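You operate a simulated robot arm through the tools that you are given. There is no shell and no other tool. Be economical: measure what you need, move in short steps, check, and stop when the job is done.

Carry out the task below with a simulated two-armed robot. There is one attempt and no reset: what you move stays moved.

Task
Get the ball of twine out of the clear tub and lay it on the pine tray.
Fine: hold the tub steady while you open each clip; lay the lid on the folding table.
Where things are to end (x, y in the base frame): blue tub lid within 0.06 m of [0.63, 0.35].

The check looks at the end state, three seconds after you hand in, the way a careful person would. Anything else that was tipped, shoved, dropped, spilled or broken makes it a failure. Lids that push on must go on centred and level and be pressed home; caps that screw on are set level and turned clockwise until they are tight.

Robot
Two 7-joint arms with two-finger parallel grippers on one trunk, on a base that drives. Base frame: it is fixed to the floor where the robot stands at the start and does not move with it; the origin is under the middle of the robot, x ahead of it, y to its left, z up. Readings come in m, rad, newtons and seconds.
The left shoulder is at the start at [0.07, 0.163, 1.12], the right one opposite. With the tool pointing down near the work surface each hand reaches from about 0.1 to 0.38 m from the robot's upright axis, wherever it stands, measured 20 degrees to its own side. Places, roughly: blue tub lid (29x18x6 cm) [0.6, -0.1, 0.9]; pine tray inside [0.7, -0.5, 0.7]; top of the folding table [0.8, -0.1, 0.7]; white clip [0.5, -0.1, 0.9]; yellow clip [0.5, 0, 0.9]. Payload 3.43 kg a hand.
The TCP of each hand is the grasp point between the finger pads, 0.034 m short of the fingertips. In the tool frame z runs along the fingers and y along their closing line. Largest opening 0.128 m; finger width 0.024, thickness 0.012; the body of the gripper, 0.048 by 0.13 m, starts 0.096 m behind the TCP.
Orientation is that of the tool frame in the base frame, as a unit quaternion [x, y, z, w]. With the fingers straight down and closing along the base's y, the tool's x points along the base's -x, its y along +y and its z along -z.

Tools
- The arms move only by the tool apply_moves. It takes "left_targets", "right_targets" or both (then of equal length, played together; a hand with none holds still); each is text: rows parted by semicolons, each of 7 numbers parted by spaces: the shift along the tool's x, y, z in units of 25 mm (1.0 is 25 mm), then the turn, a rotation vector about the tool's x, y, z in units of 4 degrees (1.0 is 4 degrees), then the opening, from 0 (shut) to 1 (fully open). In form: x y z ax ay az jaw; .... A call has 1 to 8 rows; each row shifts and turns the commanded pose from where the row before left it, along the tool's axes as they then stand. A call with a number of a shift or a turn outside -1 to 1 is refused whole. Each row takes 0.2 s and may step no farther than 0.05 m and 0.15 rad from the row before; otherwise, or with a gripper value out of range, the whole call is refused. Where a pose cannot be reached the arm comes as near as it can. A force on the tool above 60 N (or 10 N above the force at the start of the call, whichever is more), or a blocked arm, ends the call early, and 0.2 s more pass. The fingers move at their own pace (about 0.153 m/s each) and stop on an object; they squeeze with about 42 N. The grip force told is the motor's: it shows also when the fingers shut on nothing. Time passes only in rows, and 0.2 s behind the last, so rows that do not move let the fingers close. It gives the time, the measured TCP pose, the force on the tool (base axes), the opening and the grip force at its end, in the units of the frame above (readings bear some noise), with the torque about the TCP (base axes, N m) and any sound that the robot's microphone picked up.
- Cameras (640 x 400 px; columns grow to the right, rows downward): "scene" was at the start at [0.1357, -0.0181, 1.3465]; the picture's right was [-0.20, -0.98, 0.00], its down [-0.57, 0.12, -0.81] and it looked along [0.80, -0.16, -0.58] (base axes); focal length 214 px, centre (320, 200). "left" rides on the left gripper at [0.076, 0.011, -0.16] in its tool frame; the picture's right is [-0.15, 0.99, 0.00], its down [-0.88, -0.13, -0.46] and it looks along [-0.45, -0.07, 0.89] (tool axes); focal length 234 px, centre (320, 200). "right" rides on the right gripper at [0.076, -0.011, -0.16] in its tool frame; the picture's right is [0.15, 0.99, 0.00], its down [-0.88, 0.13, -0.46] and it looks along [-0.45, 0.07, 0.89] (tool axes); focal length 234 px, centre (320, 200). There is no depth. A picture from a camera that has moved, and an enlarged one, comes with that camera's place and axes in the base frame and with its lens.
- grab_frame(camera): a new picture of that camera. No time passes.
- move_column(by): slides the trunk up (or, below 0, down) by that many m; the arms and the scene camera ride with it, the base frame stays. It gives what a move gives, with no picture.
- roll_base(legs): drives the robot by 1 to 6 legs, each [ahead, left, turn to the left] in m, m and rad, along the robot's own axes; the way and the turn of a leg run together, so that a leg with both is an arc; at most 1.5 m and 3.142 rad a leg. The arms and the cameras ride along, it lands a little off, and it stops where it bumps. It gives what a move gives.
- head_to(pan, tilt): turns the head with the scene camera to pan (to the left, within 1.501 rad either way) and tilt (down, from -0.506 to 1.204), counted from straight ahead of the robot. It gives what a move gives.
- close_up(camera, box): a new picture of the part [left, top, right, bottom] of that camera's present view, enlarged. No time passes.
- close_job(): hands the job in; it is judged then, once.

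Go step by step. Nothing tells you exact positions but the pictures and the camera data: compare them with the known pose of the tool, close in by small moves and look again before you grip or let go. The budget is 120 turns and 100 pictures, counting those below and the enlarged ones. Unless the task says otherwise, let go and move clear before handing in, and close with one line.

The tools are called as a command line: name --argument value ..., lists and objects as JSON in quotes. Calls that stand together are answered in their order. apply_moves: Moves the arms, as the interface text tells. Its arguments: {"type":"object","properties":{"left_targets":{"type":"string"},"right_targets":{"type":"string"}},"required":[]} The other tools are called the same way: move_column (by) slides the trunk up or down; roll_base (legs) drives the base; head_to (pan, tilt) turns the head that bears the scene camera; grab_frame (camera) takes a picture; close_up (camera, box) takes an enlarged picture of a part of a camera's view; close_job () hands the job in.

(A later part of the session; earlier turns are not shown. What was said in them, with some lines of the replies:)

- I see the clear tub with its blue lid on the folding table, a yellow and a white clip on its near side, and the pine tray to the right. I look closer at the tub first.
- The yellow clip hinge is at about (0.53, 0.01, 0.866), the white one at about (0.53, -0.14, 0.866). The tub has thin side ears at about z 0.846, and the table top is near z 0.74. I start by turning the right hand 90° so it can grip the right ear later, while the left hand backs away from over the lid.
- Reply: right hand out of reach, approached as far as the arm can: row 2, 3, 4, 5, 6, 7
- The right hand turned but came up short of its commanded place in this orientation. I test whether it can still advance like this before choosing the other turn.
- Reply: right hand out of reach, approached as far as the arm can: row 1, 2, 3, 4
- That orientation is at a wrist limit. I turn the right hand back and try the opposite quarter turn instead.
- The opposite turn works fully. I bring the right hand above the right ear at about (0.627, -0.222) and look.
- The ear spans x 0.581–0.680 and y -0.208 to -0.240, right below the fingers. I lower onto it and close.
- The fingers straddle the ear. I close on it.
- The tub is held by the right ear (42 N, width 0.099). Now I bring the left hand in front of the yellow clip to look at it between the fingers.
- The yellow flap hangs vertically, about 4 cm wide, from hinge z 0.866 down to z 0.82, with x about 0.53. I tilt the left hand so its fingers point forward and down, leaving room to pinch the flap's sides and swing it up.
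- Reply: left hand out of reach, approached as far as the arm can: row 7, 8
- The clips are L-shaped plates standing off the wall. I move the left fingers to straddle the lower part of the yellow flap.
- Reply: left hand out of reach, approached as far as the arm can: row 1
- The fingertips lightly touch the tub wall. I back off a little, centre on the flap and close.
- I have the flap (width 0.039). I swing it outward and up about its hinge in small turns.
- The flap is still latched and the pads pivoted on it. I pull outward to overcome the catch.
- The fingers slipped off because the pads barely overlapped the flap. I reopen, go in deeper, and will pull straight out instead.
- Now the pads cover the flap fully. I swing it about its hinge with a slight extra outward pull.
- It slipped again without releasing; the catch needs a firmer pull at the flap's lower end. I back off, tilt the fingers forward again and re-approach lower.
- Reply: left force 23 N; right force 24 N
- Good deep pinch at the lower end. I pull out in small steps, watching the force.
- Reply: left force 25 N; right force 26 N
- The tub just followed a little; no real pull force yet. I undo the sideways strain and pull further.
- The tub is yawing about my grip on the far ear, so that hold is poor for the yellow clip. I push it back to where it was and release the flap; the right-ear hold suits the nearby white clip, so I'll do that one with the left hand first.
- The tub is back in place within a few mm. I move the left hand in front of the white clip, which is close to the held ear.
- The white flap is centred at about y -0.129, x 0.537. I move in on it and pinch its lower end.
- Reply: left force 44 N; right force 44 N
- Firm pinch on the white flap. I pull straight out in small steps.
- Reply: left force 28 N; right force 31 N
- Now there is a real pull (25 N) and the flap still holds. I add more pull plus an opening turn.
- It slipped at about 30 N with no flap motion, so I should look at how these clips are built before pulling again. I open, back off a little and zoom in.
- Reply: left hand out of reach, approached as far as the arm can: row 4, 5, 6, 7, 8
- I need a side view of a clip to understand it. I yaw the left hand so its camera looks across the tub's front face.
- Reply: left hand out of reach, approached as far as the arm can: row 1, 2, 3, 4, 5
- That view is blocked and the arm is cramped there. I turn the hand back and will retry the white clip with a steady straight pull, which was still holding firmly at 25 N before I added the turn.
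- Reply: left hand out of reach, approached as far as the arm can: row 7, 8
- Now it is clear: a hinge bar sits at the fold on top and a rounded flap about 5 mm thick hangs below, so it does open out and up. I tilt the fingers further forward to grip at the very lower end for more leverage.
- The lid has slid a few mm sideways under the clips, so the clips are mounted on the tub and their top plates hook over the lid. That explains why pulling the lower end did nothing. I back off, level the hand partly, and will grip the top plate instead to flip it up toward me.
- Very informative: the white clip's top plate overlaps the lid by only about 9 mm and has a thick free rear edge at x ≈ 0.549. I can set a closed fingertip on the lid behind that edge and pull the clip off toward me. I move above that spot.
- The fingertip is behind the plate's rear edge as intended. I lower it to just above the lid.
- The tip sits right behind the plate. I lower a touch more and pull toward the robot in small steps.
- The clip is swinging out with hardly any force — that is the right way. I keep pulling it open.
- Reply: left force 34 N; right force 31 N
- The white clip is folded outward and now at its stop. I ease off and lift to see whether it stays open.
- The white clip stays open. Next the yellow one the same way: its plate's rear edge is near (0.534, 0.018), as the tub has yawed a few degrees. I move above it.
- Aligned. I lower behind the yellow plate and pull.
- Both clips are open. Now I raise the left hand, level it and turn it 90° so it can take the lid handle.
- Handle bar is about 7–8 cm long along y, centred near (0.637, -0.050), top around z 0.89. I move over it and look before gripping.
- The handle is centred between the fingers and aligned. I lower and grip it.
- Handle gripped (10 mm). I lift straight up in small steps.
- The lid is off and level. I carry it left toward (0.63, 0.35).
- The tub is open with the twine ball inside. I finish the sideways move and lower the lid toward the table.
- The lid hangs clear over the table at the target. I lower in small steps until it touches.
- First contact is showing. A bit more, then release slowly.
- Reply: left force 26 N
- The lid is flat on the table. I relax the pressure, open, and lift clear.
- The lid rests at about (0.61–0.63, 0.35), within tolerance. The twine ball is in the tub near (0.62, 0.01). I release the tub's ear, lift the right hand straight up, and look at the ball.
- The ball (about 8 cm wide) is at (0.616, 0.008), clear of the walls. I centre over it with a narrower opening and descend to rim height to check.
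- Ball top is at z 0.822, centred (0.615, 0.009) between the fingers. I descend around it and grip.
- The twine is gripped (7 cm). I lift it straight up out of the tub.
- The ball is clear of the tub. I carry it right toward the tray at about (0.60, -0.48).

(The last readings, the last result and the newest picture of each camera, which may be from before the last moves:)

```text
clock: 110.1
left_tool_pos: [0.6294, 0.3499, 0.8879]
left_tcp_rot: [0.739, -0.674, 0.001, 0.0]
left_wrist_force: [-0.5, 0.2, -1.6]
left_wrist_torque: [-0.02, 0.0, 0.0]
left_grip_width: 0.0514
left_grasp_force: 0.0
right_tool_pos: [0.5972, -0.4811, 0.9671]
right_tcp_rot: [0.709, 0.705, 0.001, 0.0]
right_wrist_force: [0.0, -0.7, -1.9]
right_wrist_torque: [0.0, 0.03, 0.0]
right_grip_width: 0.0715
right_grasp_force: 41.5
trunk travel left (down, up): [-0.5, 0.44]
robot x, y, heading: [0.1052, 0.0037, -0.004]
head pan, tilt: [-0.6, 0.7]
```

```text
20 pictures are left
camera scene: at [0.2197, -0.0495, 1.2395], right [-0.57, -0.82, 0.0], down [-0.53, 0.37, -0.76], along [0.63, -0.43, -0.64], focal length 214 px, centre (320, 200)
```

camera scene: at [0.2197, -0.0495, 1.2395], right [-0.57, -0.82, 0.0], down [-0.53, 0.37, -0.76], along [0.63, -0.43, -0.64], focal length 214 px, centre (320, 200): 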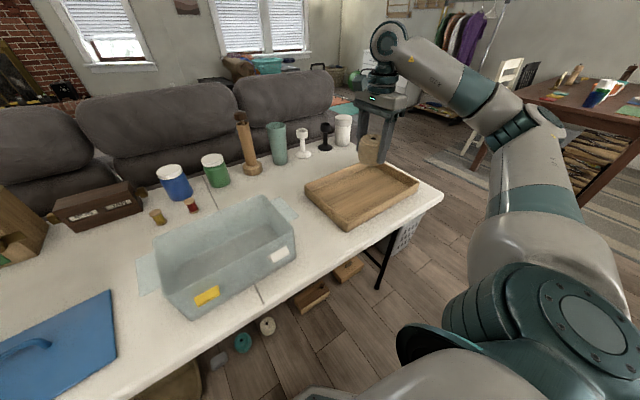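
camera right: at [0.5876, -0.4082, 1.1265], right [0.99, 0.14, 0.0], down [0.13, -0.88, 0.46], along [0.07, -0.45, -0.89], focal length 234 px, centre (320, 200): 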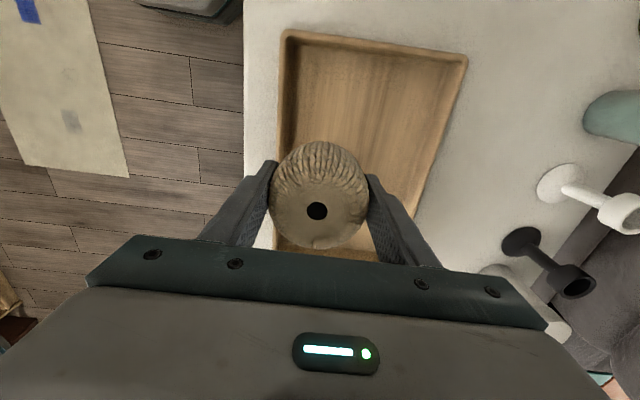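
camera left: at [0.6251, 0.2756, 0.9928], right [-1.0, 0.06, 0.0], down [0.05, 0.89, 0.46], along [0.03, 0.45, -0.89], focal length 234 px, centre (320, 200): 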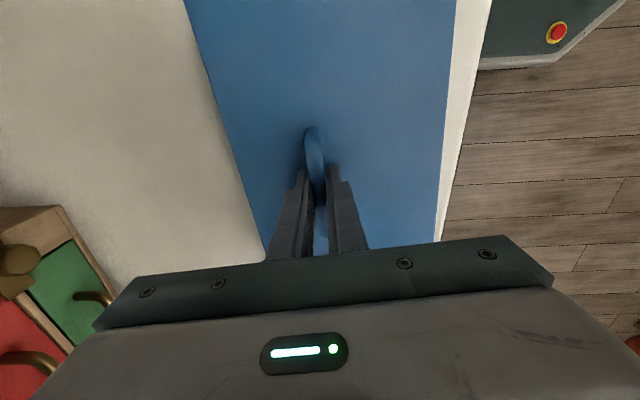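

The tray spans x 0.54–0.78, y -0.36 to about -0.71. I shift a few cm farther in so the fingers clear its near wall, then lower.

apply_moves --right_targets "-0.3 0.85 0 0 0 0 0.4;-0.3 0.85 0 0 0 0 0.4;0 0 0.9 0 0 0 0.4;0 0 0.9 0 0 0 0.4;0 0 0.9 0 0 0 0.4;0 0 0.9 0 0 0 0.4;0 0 0.9 0 0 0 0.4"

grab_frame --camera "right"

close_up --camera "scene" --box '[290, 100, 450, 200]'

```text
clock: 111.7
left_tool_pos: [0.6292, 0.351, 0.8877]
left_tcp_rot: [0.738, -0.675, 0.001, -0.001]
left_wrist_force: [-0.1, 0.2, 0.9]
left_wrist_torque: [-0.01, -0.02, -0.02]
left_grip_width: 0.0512
left_grasp_force: 0.0
right_tool_pos: [0.6415, -0.4946, 0.855]
right_tcp_rot: [0.708, 0.706, 0.0, 0.0]
right_wrist_force: [-0.1, 0.0, -1.2]
right_wrist_torque: [0.04, 0.0, 0.01]
right_grip_width: 0.0714
right_grasp_force: 42.1
trunk travel left (down, up): [-0.5, 0.44]
robot x, y, heading: [0.1015, 0.0012, -0.005]
head pan, tilt: [-0.6, 0.7]
```

```text
19 pictures are left
camera right: at [0.6318, -0.4205, 1.0141], right [0.99, 0.14, 0.0], down [0.13, -0.88, 0.46], along [0.07, -0.45, -0.89], focal length 234 px, centre (320, 200)
```

right: 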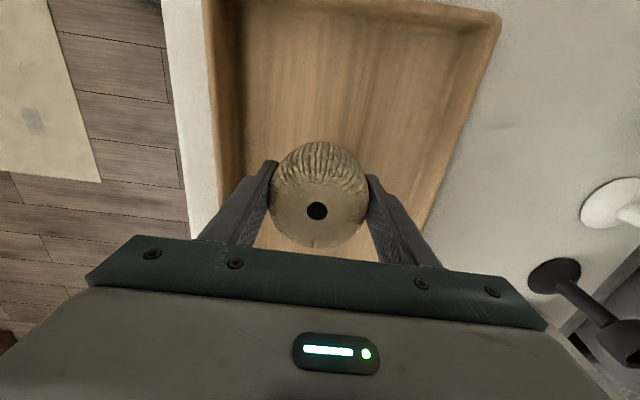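

```text
4.00 times, centred on (370, 150) of scene
camera zoom: at [0.2201, -0.0493, 1.2395], right [-0.57, -0.82, 0.0], down [-0.53, 0.37, -0.76], along [0.63, -0.43, -0.64], focal length 858 px, centre (120, 400)
```

zoom: 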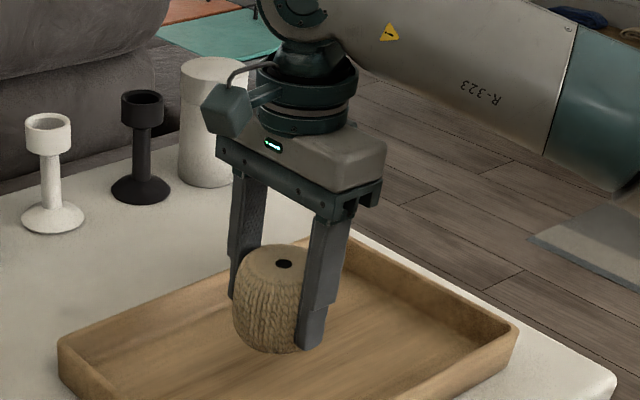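

The ball hangs over the middle of the tray. I lower in shrinking steps to contact.

apply_moves --right_targets "0 0 0.7 0 0 0 0.4;0 0 0.6 0 0 0 0.4;0 0 0.3 0 0 0 0.4;0 0 0.2 0 0 0 0.4;0 0 0.15 0 0 0 0.4"

apply_moves --right_targets "0 0 0.12 0 0 0 0.4;0 0 0 0 0 0 0.4"

close_up --camera "scene" --box '[290, 100, 450, 200]'

```text
clock: 112.9
left_tool_pos: [0.6286, 0.3501, 0.8873]
left_tcp_rot: [0.738, -0.674, 0.001, -0.001]
left_wrist_force: [-0.6, 0.0, -0.1]
left_wrist_torque: [0.01, 0.0, 0.04]
left_grip_width: 0.0511
left_grasp_force: 0.0
right_tool_pos: [0.6401, -0.4958, 0.805]
right_tcp_rot: [0.709, 0.705, 0.0, 0.0]
right_wrist_force: [-1.0, -0.1, -1.2]
right_wrist_torque: [0.01, 0.01, 0.01]
right_grip_width: 0.0713
right_grasp_force: 42.1
trunk travel left (down, up): [-0.5, 0.44]
robot x, y, heading: [0.0968, -0.0018, 0.003]
head pan, tilt: [-0.6, 0.7]
```

```text
clock: 113.5
left_tool_pos: [0.6291, 0.3509, 0.8882]
left_tcp_rot: [0.738, -0.674, 0.002, -0.001]
left_wrist_force: [0.6, -0.2, -0.6]
left_wrist_torque: [0.02, 0.01, -0.01]
left_grip_width: 0.051
left_grasp_force: 0.1
right_tool_pos: [0.6398, -0.4964, 0.8026]
right_tcp_rot: [0.709, 0.705, 0.0, 0.0]
right_wrist_force: [0.6, -0.2, -0.7]
right_wrist_torque: [-0.02, -0.01, -0.02]
right_grip_width: 0.0717
right_grasp_force: 42.0
trunk travel left (down, up): [-0.5, 0.44]
robot x, y, heading: [0.1014, 0.0023, -0.0]
head pan, tilt: [-0.6, 0.7]
```

```text
4.00 times, centred on (370, 150) of scene
camera zoom: at [0.2199, -0.0489, 1.2395], right [-0.57, -0.82, 0.0], down [-0.53, 0.36, -0.76], along [0.63, -0.43, -0.64], focal length 858 px, centre (120, 400)
```

zoom: 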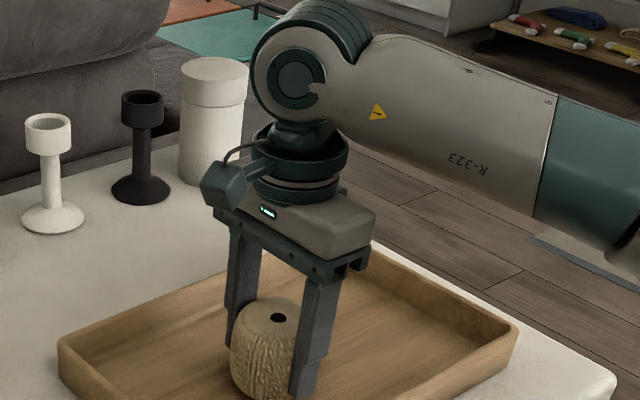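

apply_moves --right_targets "0 0 0.1 0 0 0 0.4;0 0 0.1 0 0 0 0.4"

apply_moves --right_targets "0 0 0.08 0 0 0 0.4;0 0 0 0 0 0 0.4"

```text
clock: 114.1
left_tool_pos: [0.6289, 0.3494, 0.8875]
left_tcp_rot: [0.738, -0.675, 0.0, -0.001]
left_wrist_force: [-0.7, -0.8, 0.5]
left_wrist_torque: [0.02, 0.0, -0.01]
left_grip_width: 0.0513
left_grasp_force: 0.1
right_tool_pos: [0.6404, -0.4975, 0.7983]
right_tcp_rot: [0.708, 0.706, 0.0, 0.001]
right_wrist_force: [0.3, 0.2, -2.0]
right_wrist_torque: [-0.02, -0.02, 0.0]
right_grip_width: 0.0716
right_grasp_force: 41.9
trunk travel left (down, up): [-0.5, 0.44]
robot x, y, heading: [0.1019, -0.0007, 0.001]
head pan, tilt: [-0.6, 0.7]
```

```text
clock: 114.7
left_tool_pos: [0.6291, 0.3495, 0.8874]
left_tcp_rot: [0.738, -0.674, 0.001, -0.002]
left_wrist_force: [0.3, 0.3, -0.2]
left_wrist_torque: [0.02, 0.0, 0.0]
left_grip_width: 0.051
left_grasp_force: 0.1
right_tool_pos: [0.6391, -0.4952, 0.7959]
right_tcp_rot: [0.708, 0.707, 0.001, 0.0]
right_wrist_force: [-0.6, -0.6, -1.0]
right_wrist_torque: [0.0, 0.05, 0.03]
right_grip_width: 0.0715
right_grasp_force: 42.1
trunk travel left (down, up): [-0.5, 0.44]
robot x, y, heading: [0.099, -0.0024, -0.006]
head pan, tilt: [-0.6, 0.7]
```

apply_moves --right_targets "0 0 0.1 0 0 0 0.4;0 0 0.08 0 0 0 0.4;0 0 0 0 0 0 0.4"

close_up --camera "scene" --box '[310, 140, 406, 200]'

```text
clock: 115.5
left_tool_pos: [0.6287, 0.3499, 0.8877]
left_tcp_rot: [0.738, -0.675, 0.002, -0.001]
left_wrist_force: [-0.6, 0.0, 0.1]
left_wrist_torque: [-0.02, -0.02, 0.0]
left_grip_width: 0.0511
left_grasp_force: 0.0
right_tool_pos: [0.64, -0.4956, 0.792]
right_tcp_rot: [0.709, 0.706, 0.002, 0.001]
right_wrist_force: [0.2, -1.0, 6.9]
right_wrist_torque: [-0.07, -0.05, 0.04]
right_grip_width: 0.0716
right_grasp_force: 42.0
trunk travel left (down, up): [-0.5, 0.44]
robot x, y, heading: [0.1021, 0.0004, 0.002]
head pan, tilt: [-0.6, 0.7]
```

```text
6.67 times, centred on (358, 170) of scene
camera zoom: at [0.2193, -0.0485, 1.2397], right [-0.57, -0.82, 0.0], down [-0.53, 0.36, -0.77], along [0.63, -0.43, -0.64], focal length 1430 px, centre (67, 400)
```

zoom: 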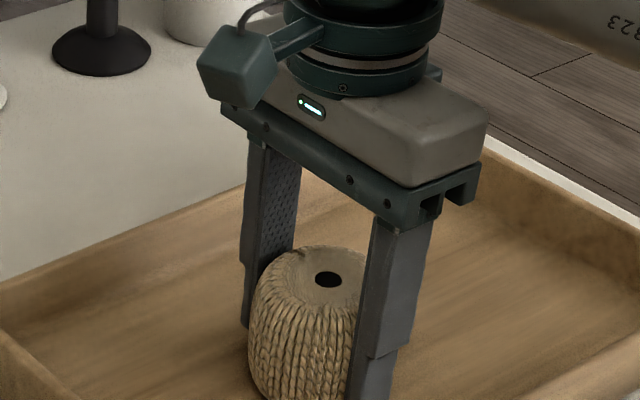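

Contact with the tray (7 N). I release gently and lift away.

apply_moves --right_targets "0 0 0 0 0 0 0.6;0 0 0 0 0 0 0.75;0 0 0 0 0 0 0.75;0 0 -0.7 0 0 0 0.75;0 0 -0.9 0 0 0 0.75;0 0 -0.9 0 0 0 0.75;0 0 -0.9 0 0 0 0.75;0 0 -0.9 0 0 0 0.75"

apply_moves --right_targets "0 0 -0.9 0 0 0 0.75;0 0 -0.9 0 0 0 0.75;0 0 -0.9 0 0 0 0.75" --left_targets "0 0 -0.9 0 0 0 0.4;0 0 -0.9 0 0 0 0.4;0 0 -0.9 0 0 0 0.4"

grab_frame --camera "right"

head_to --pan -0.05 --tilt 0.6

grab_frame --camera "scene"

```text
clock: 117.3
left_tool_pos: [0.6284, 0.3509, 0.887]
left_tcp_rot: [0.738, -0.674, 0.003, -0.001]
left_wrist_force: [0.1, 0.0, -0.5]
left_wrist_torque: [-0.03, -0.03, 0.02]
left_grip_width: 0.051
left_grasp_force: 0.1
right_tool_pos: [0.6399, -0.494, 0.9009]
right_tcp_rot: [0.708, 0.706, 0.0, 0.001]
right_wrist_force: [-0.6, -0.5, 0.8]
right_wrist_torque: [0.01, 0.02, 0.0]
right_grip_width: 0.096
right_grasp_force: 0.0
trunk travel left (down, up): [-0.5, 0.44]
robot x, y, heading: [0.099, 0.0015, -0.0]
head pan, tilt: [-0.6, 0.7]
```

```text
clock: 118.1
left_tool_pos: [0.6288, 0.3511, 0.9563]
left_tcp_rot: [0.738, -0.674, 0.0, -0.001]
left_wrist_force: [0.6, 0.2, 0.8]
left_wrist_torque: [0.0, -0.05, -0.01]
left_grip_width: 0.0514
left_grasp_force: 0.1
right_tool_pos: [0.6393, -0.4961, 0.9677]
right_tcp_rot: [0.709, 0.706, 0.0, 0.0]
right_wrist_force: [0.0, -0.2, 0.0]
right_wrist_torque: [-0.01, -0.03, 0.0]
right_grip_width: 0.0957
right_grasp_force: 0.1
trunk travel left (down, up): [-0.5, 0.44]
robot x, y, heading: [0.0991, 0.0026, 0.001]
head pan, tilt: [-0.6, 0.7]
```

```text
15 pictures are left
camera right: at [0.6297, -0.4219, 1.127], right [0.99, 0.14, 0.0], down [0.13, -0.88, 0.46], along [0.07, -0.45, -0.89], focal length 234 px, centre (320, 200)
```

right: 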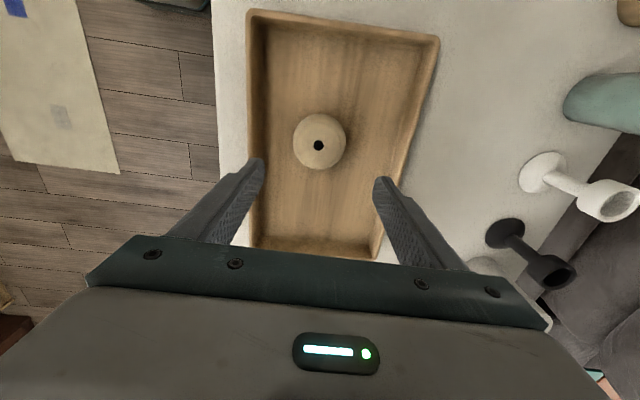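

```text
clock: 119.0
left_tool_pos: [0.6297, 0.3517, 0.956]
left_tcp_rot: [0.738, -0.675, 0.002, -0.001]
left_wrist_force: [0.4, 0.5, -0.6]
left_wrist_torque: [0.03, 0.01, 0.0]
left_grip_width: 0.0514
left_grasp_force: 0.1
right_tool_pos: [0.64, -0.4959, 0.9673]
right_tcp_rot: [0.708, 0.707, 0.0, 0.0]
right_wrist_force: [0.9, -0.1, 0.3]
right_wrist_torque: [0.0, -0.02, -0.03]
right_grip_width: 0.096
right_grasp_force: 0.0
trunk travel left (down, up): [-0.5, 0.44]
robot x, y, heading: [0.0983, 0.0002, 0.001]
head pan, tilt: [-0.051, 0.6]
```

```text
14 pictures are left
camera scene: at [0.2381, -0.0055, 1.2481], right [-0.05, -1.0, 0.0], down [-0.56, 0.03, -0.82], along [0.82, -0.04, -0.57], focal length 214 px, centre (320, 200)
```

scene: 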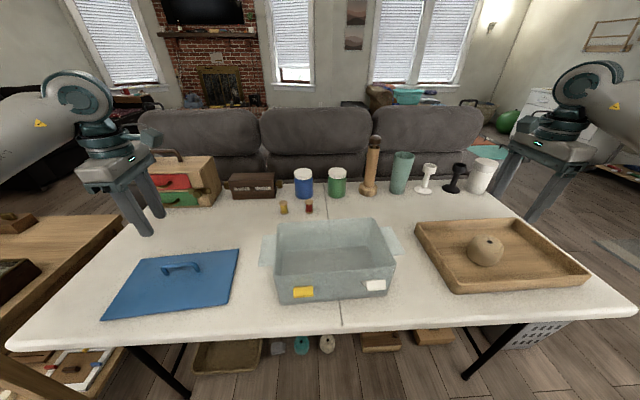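

Everything checks out: the twine rests in the pine tray, and both clips are open. The lid lies flat on the table with its centre near (0.61, 0.35), the tub stands upright and both hands are clear. I hand in.

close_job

```text
The job is handed in.
```

The ball of twine is in the pine tray, the blue lid lies flat on the folding table within about 3 cm of the target, and both clips are open. The tub stands upright on the table; it turned about 5 degrees and shifted roughly a centimetre while I worked out how the clips opened.
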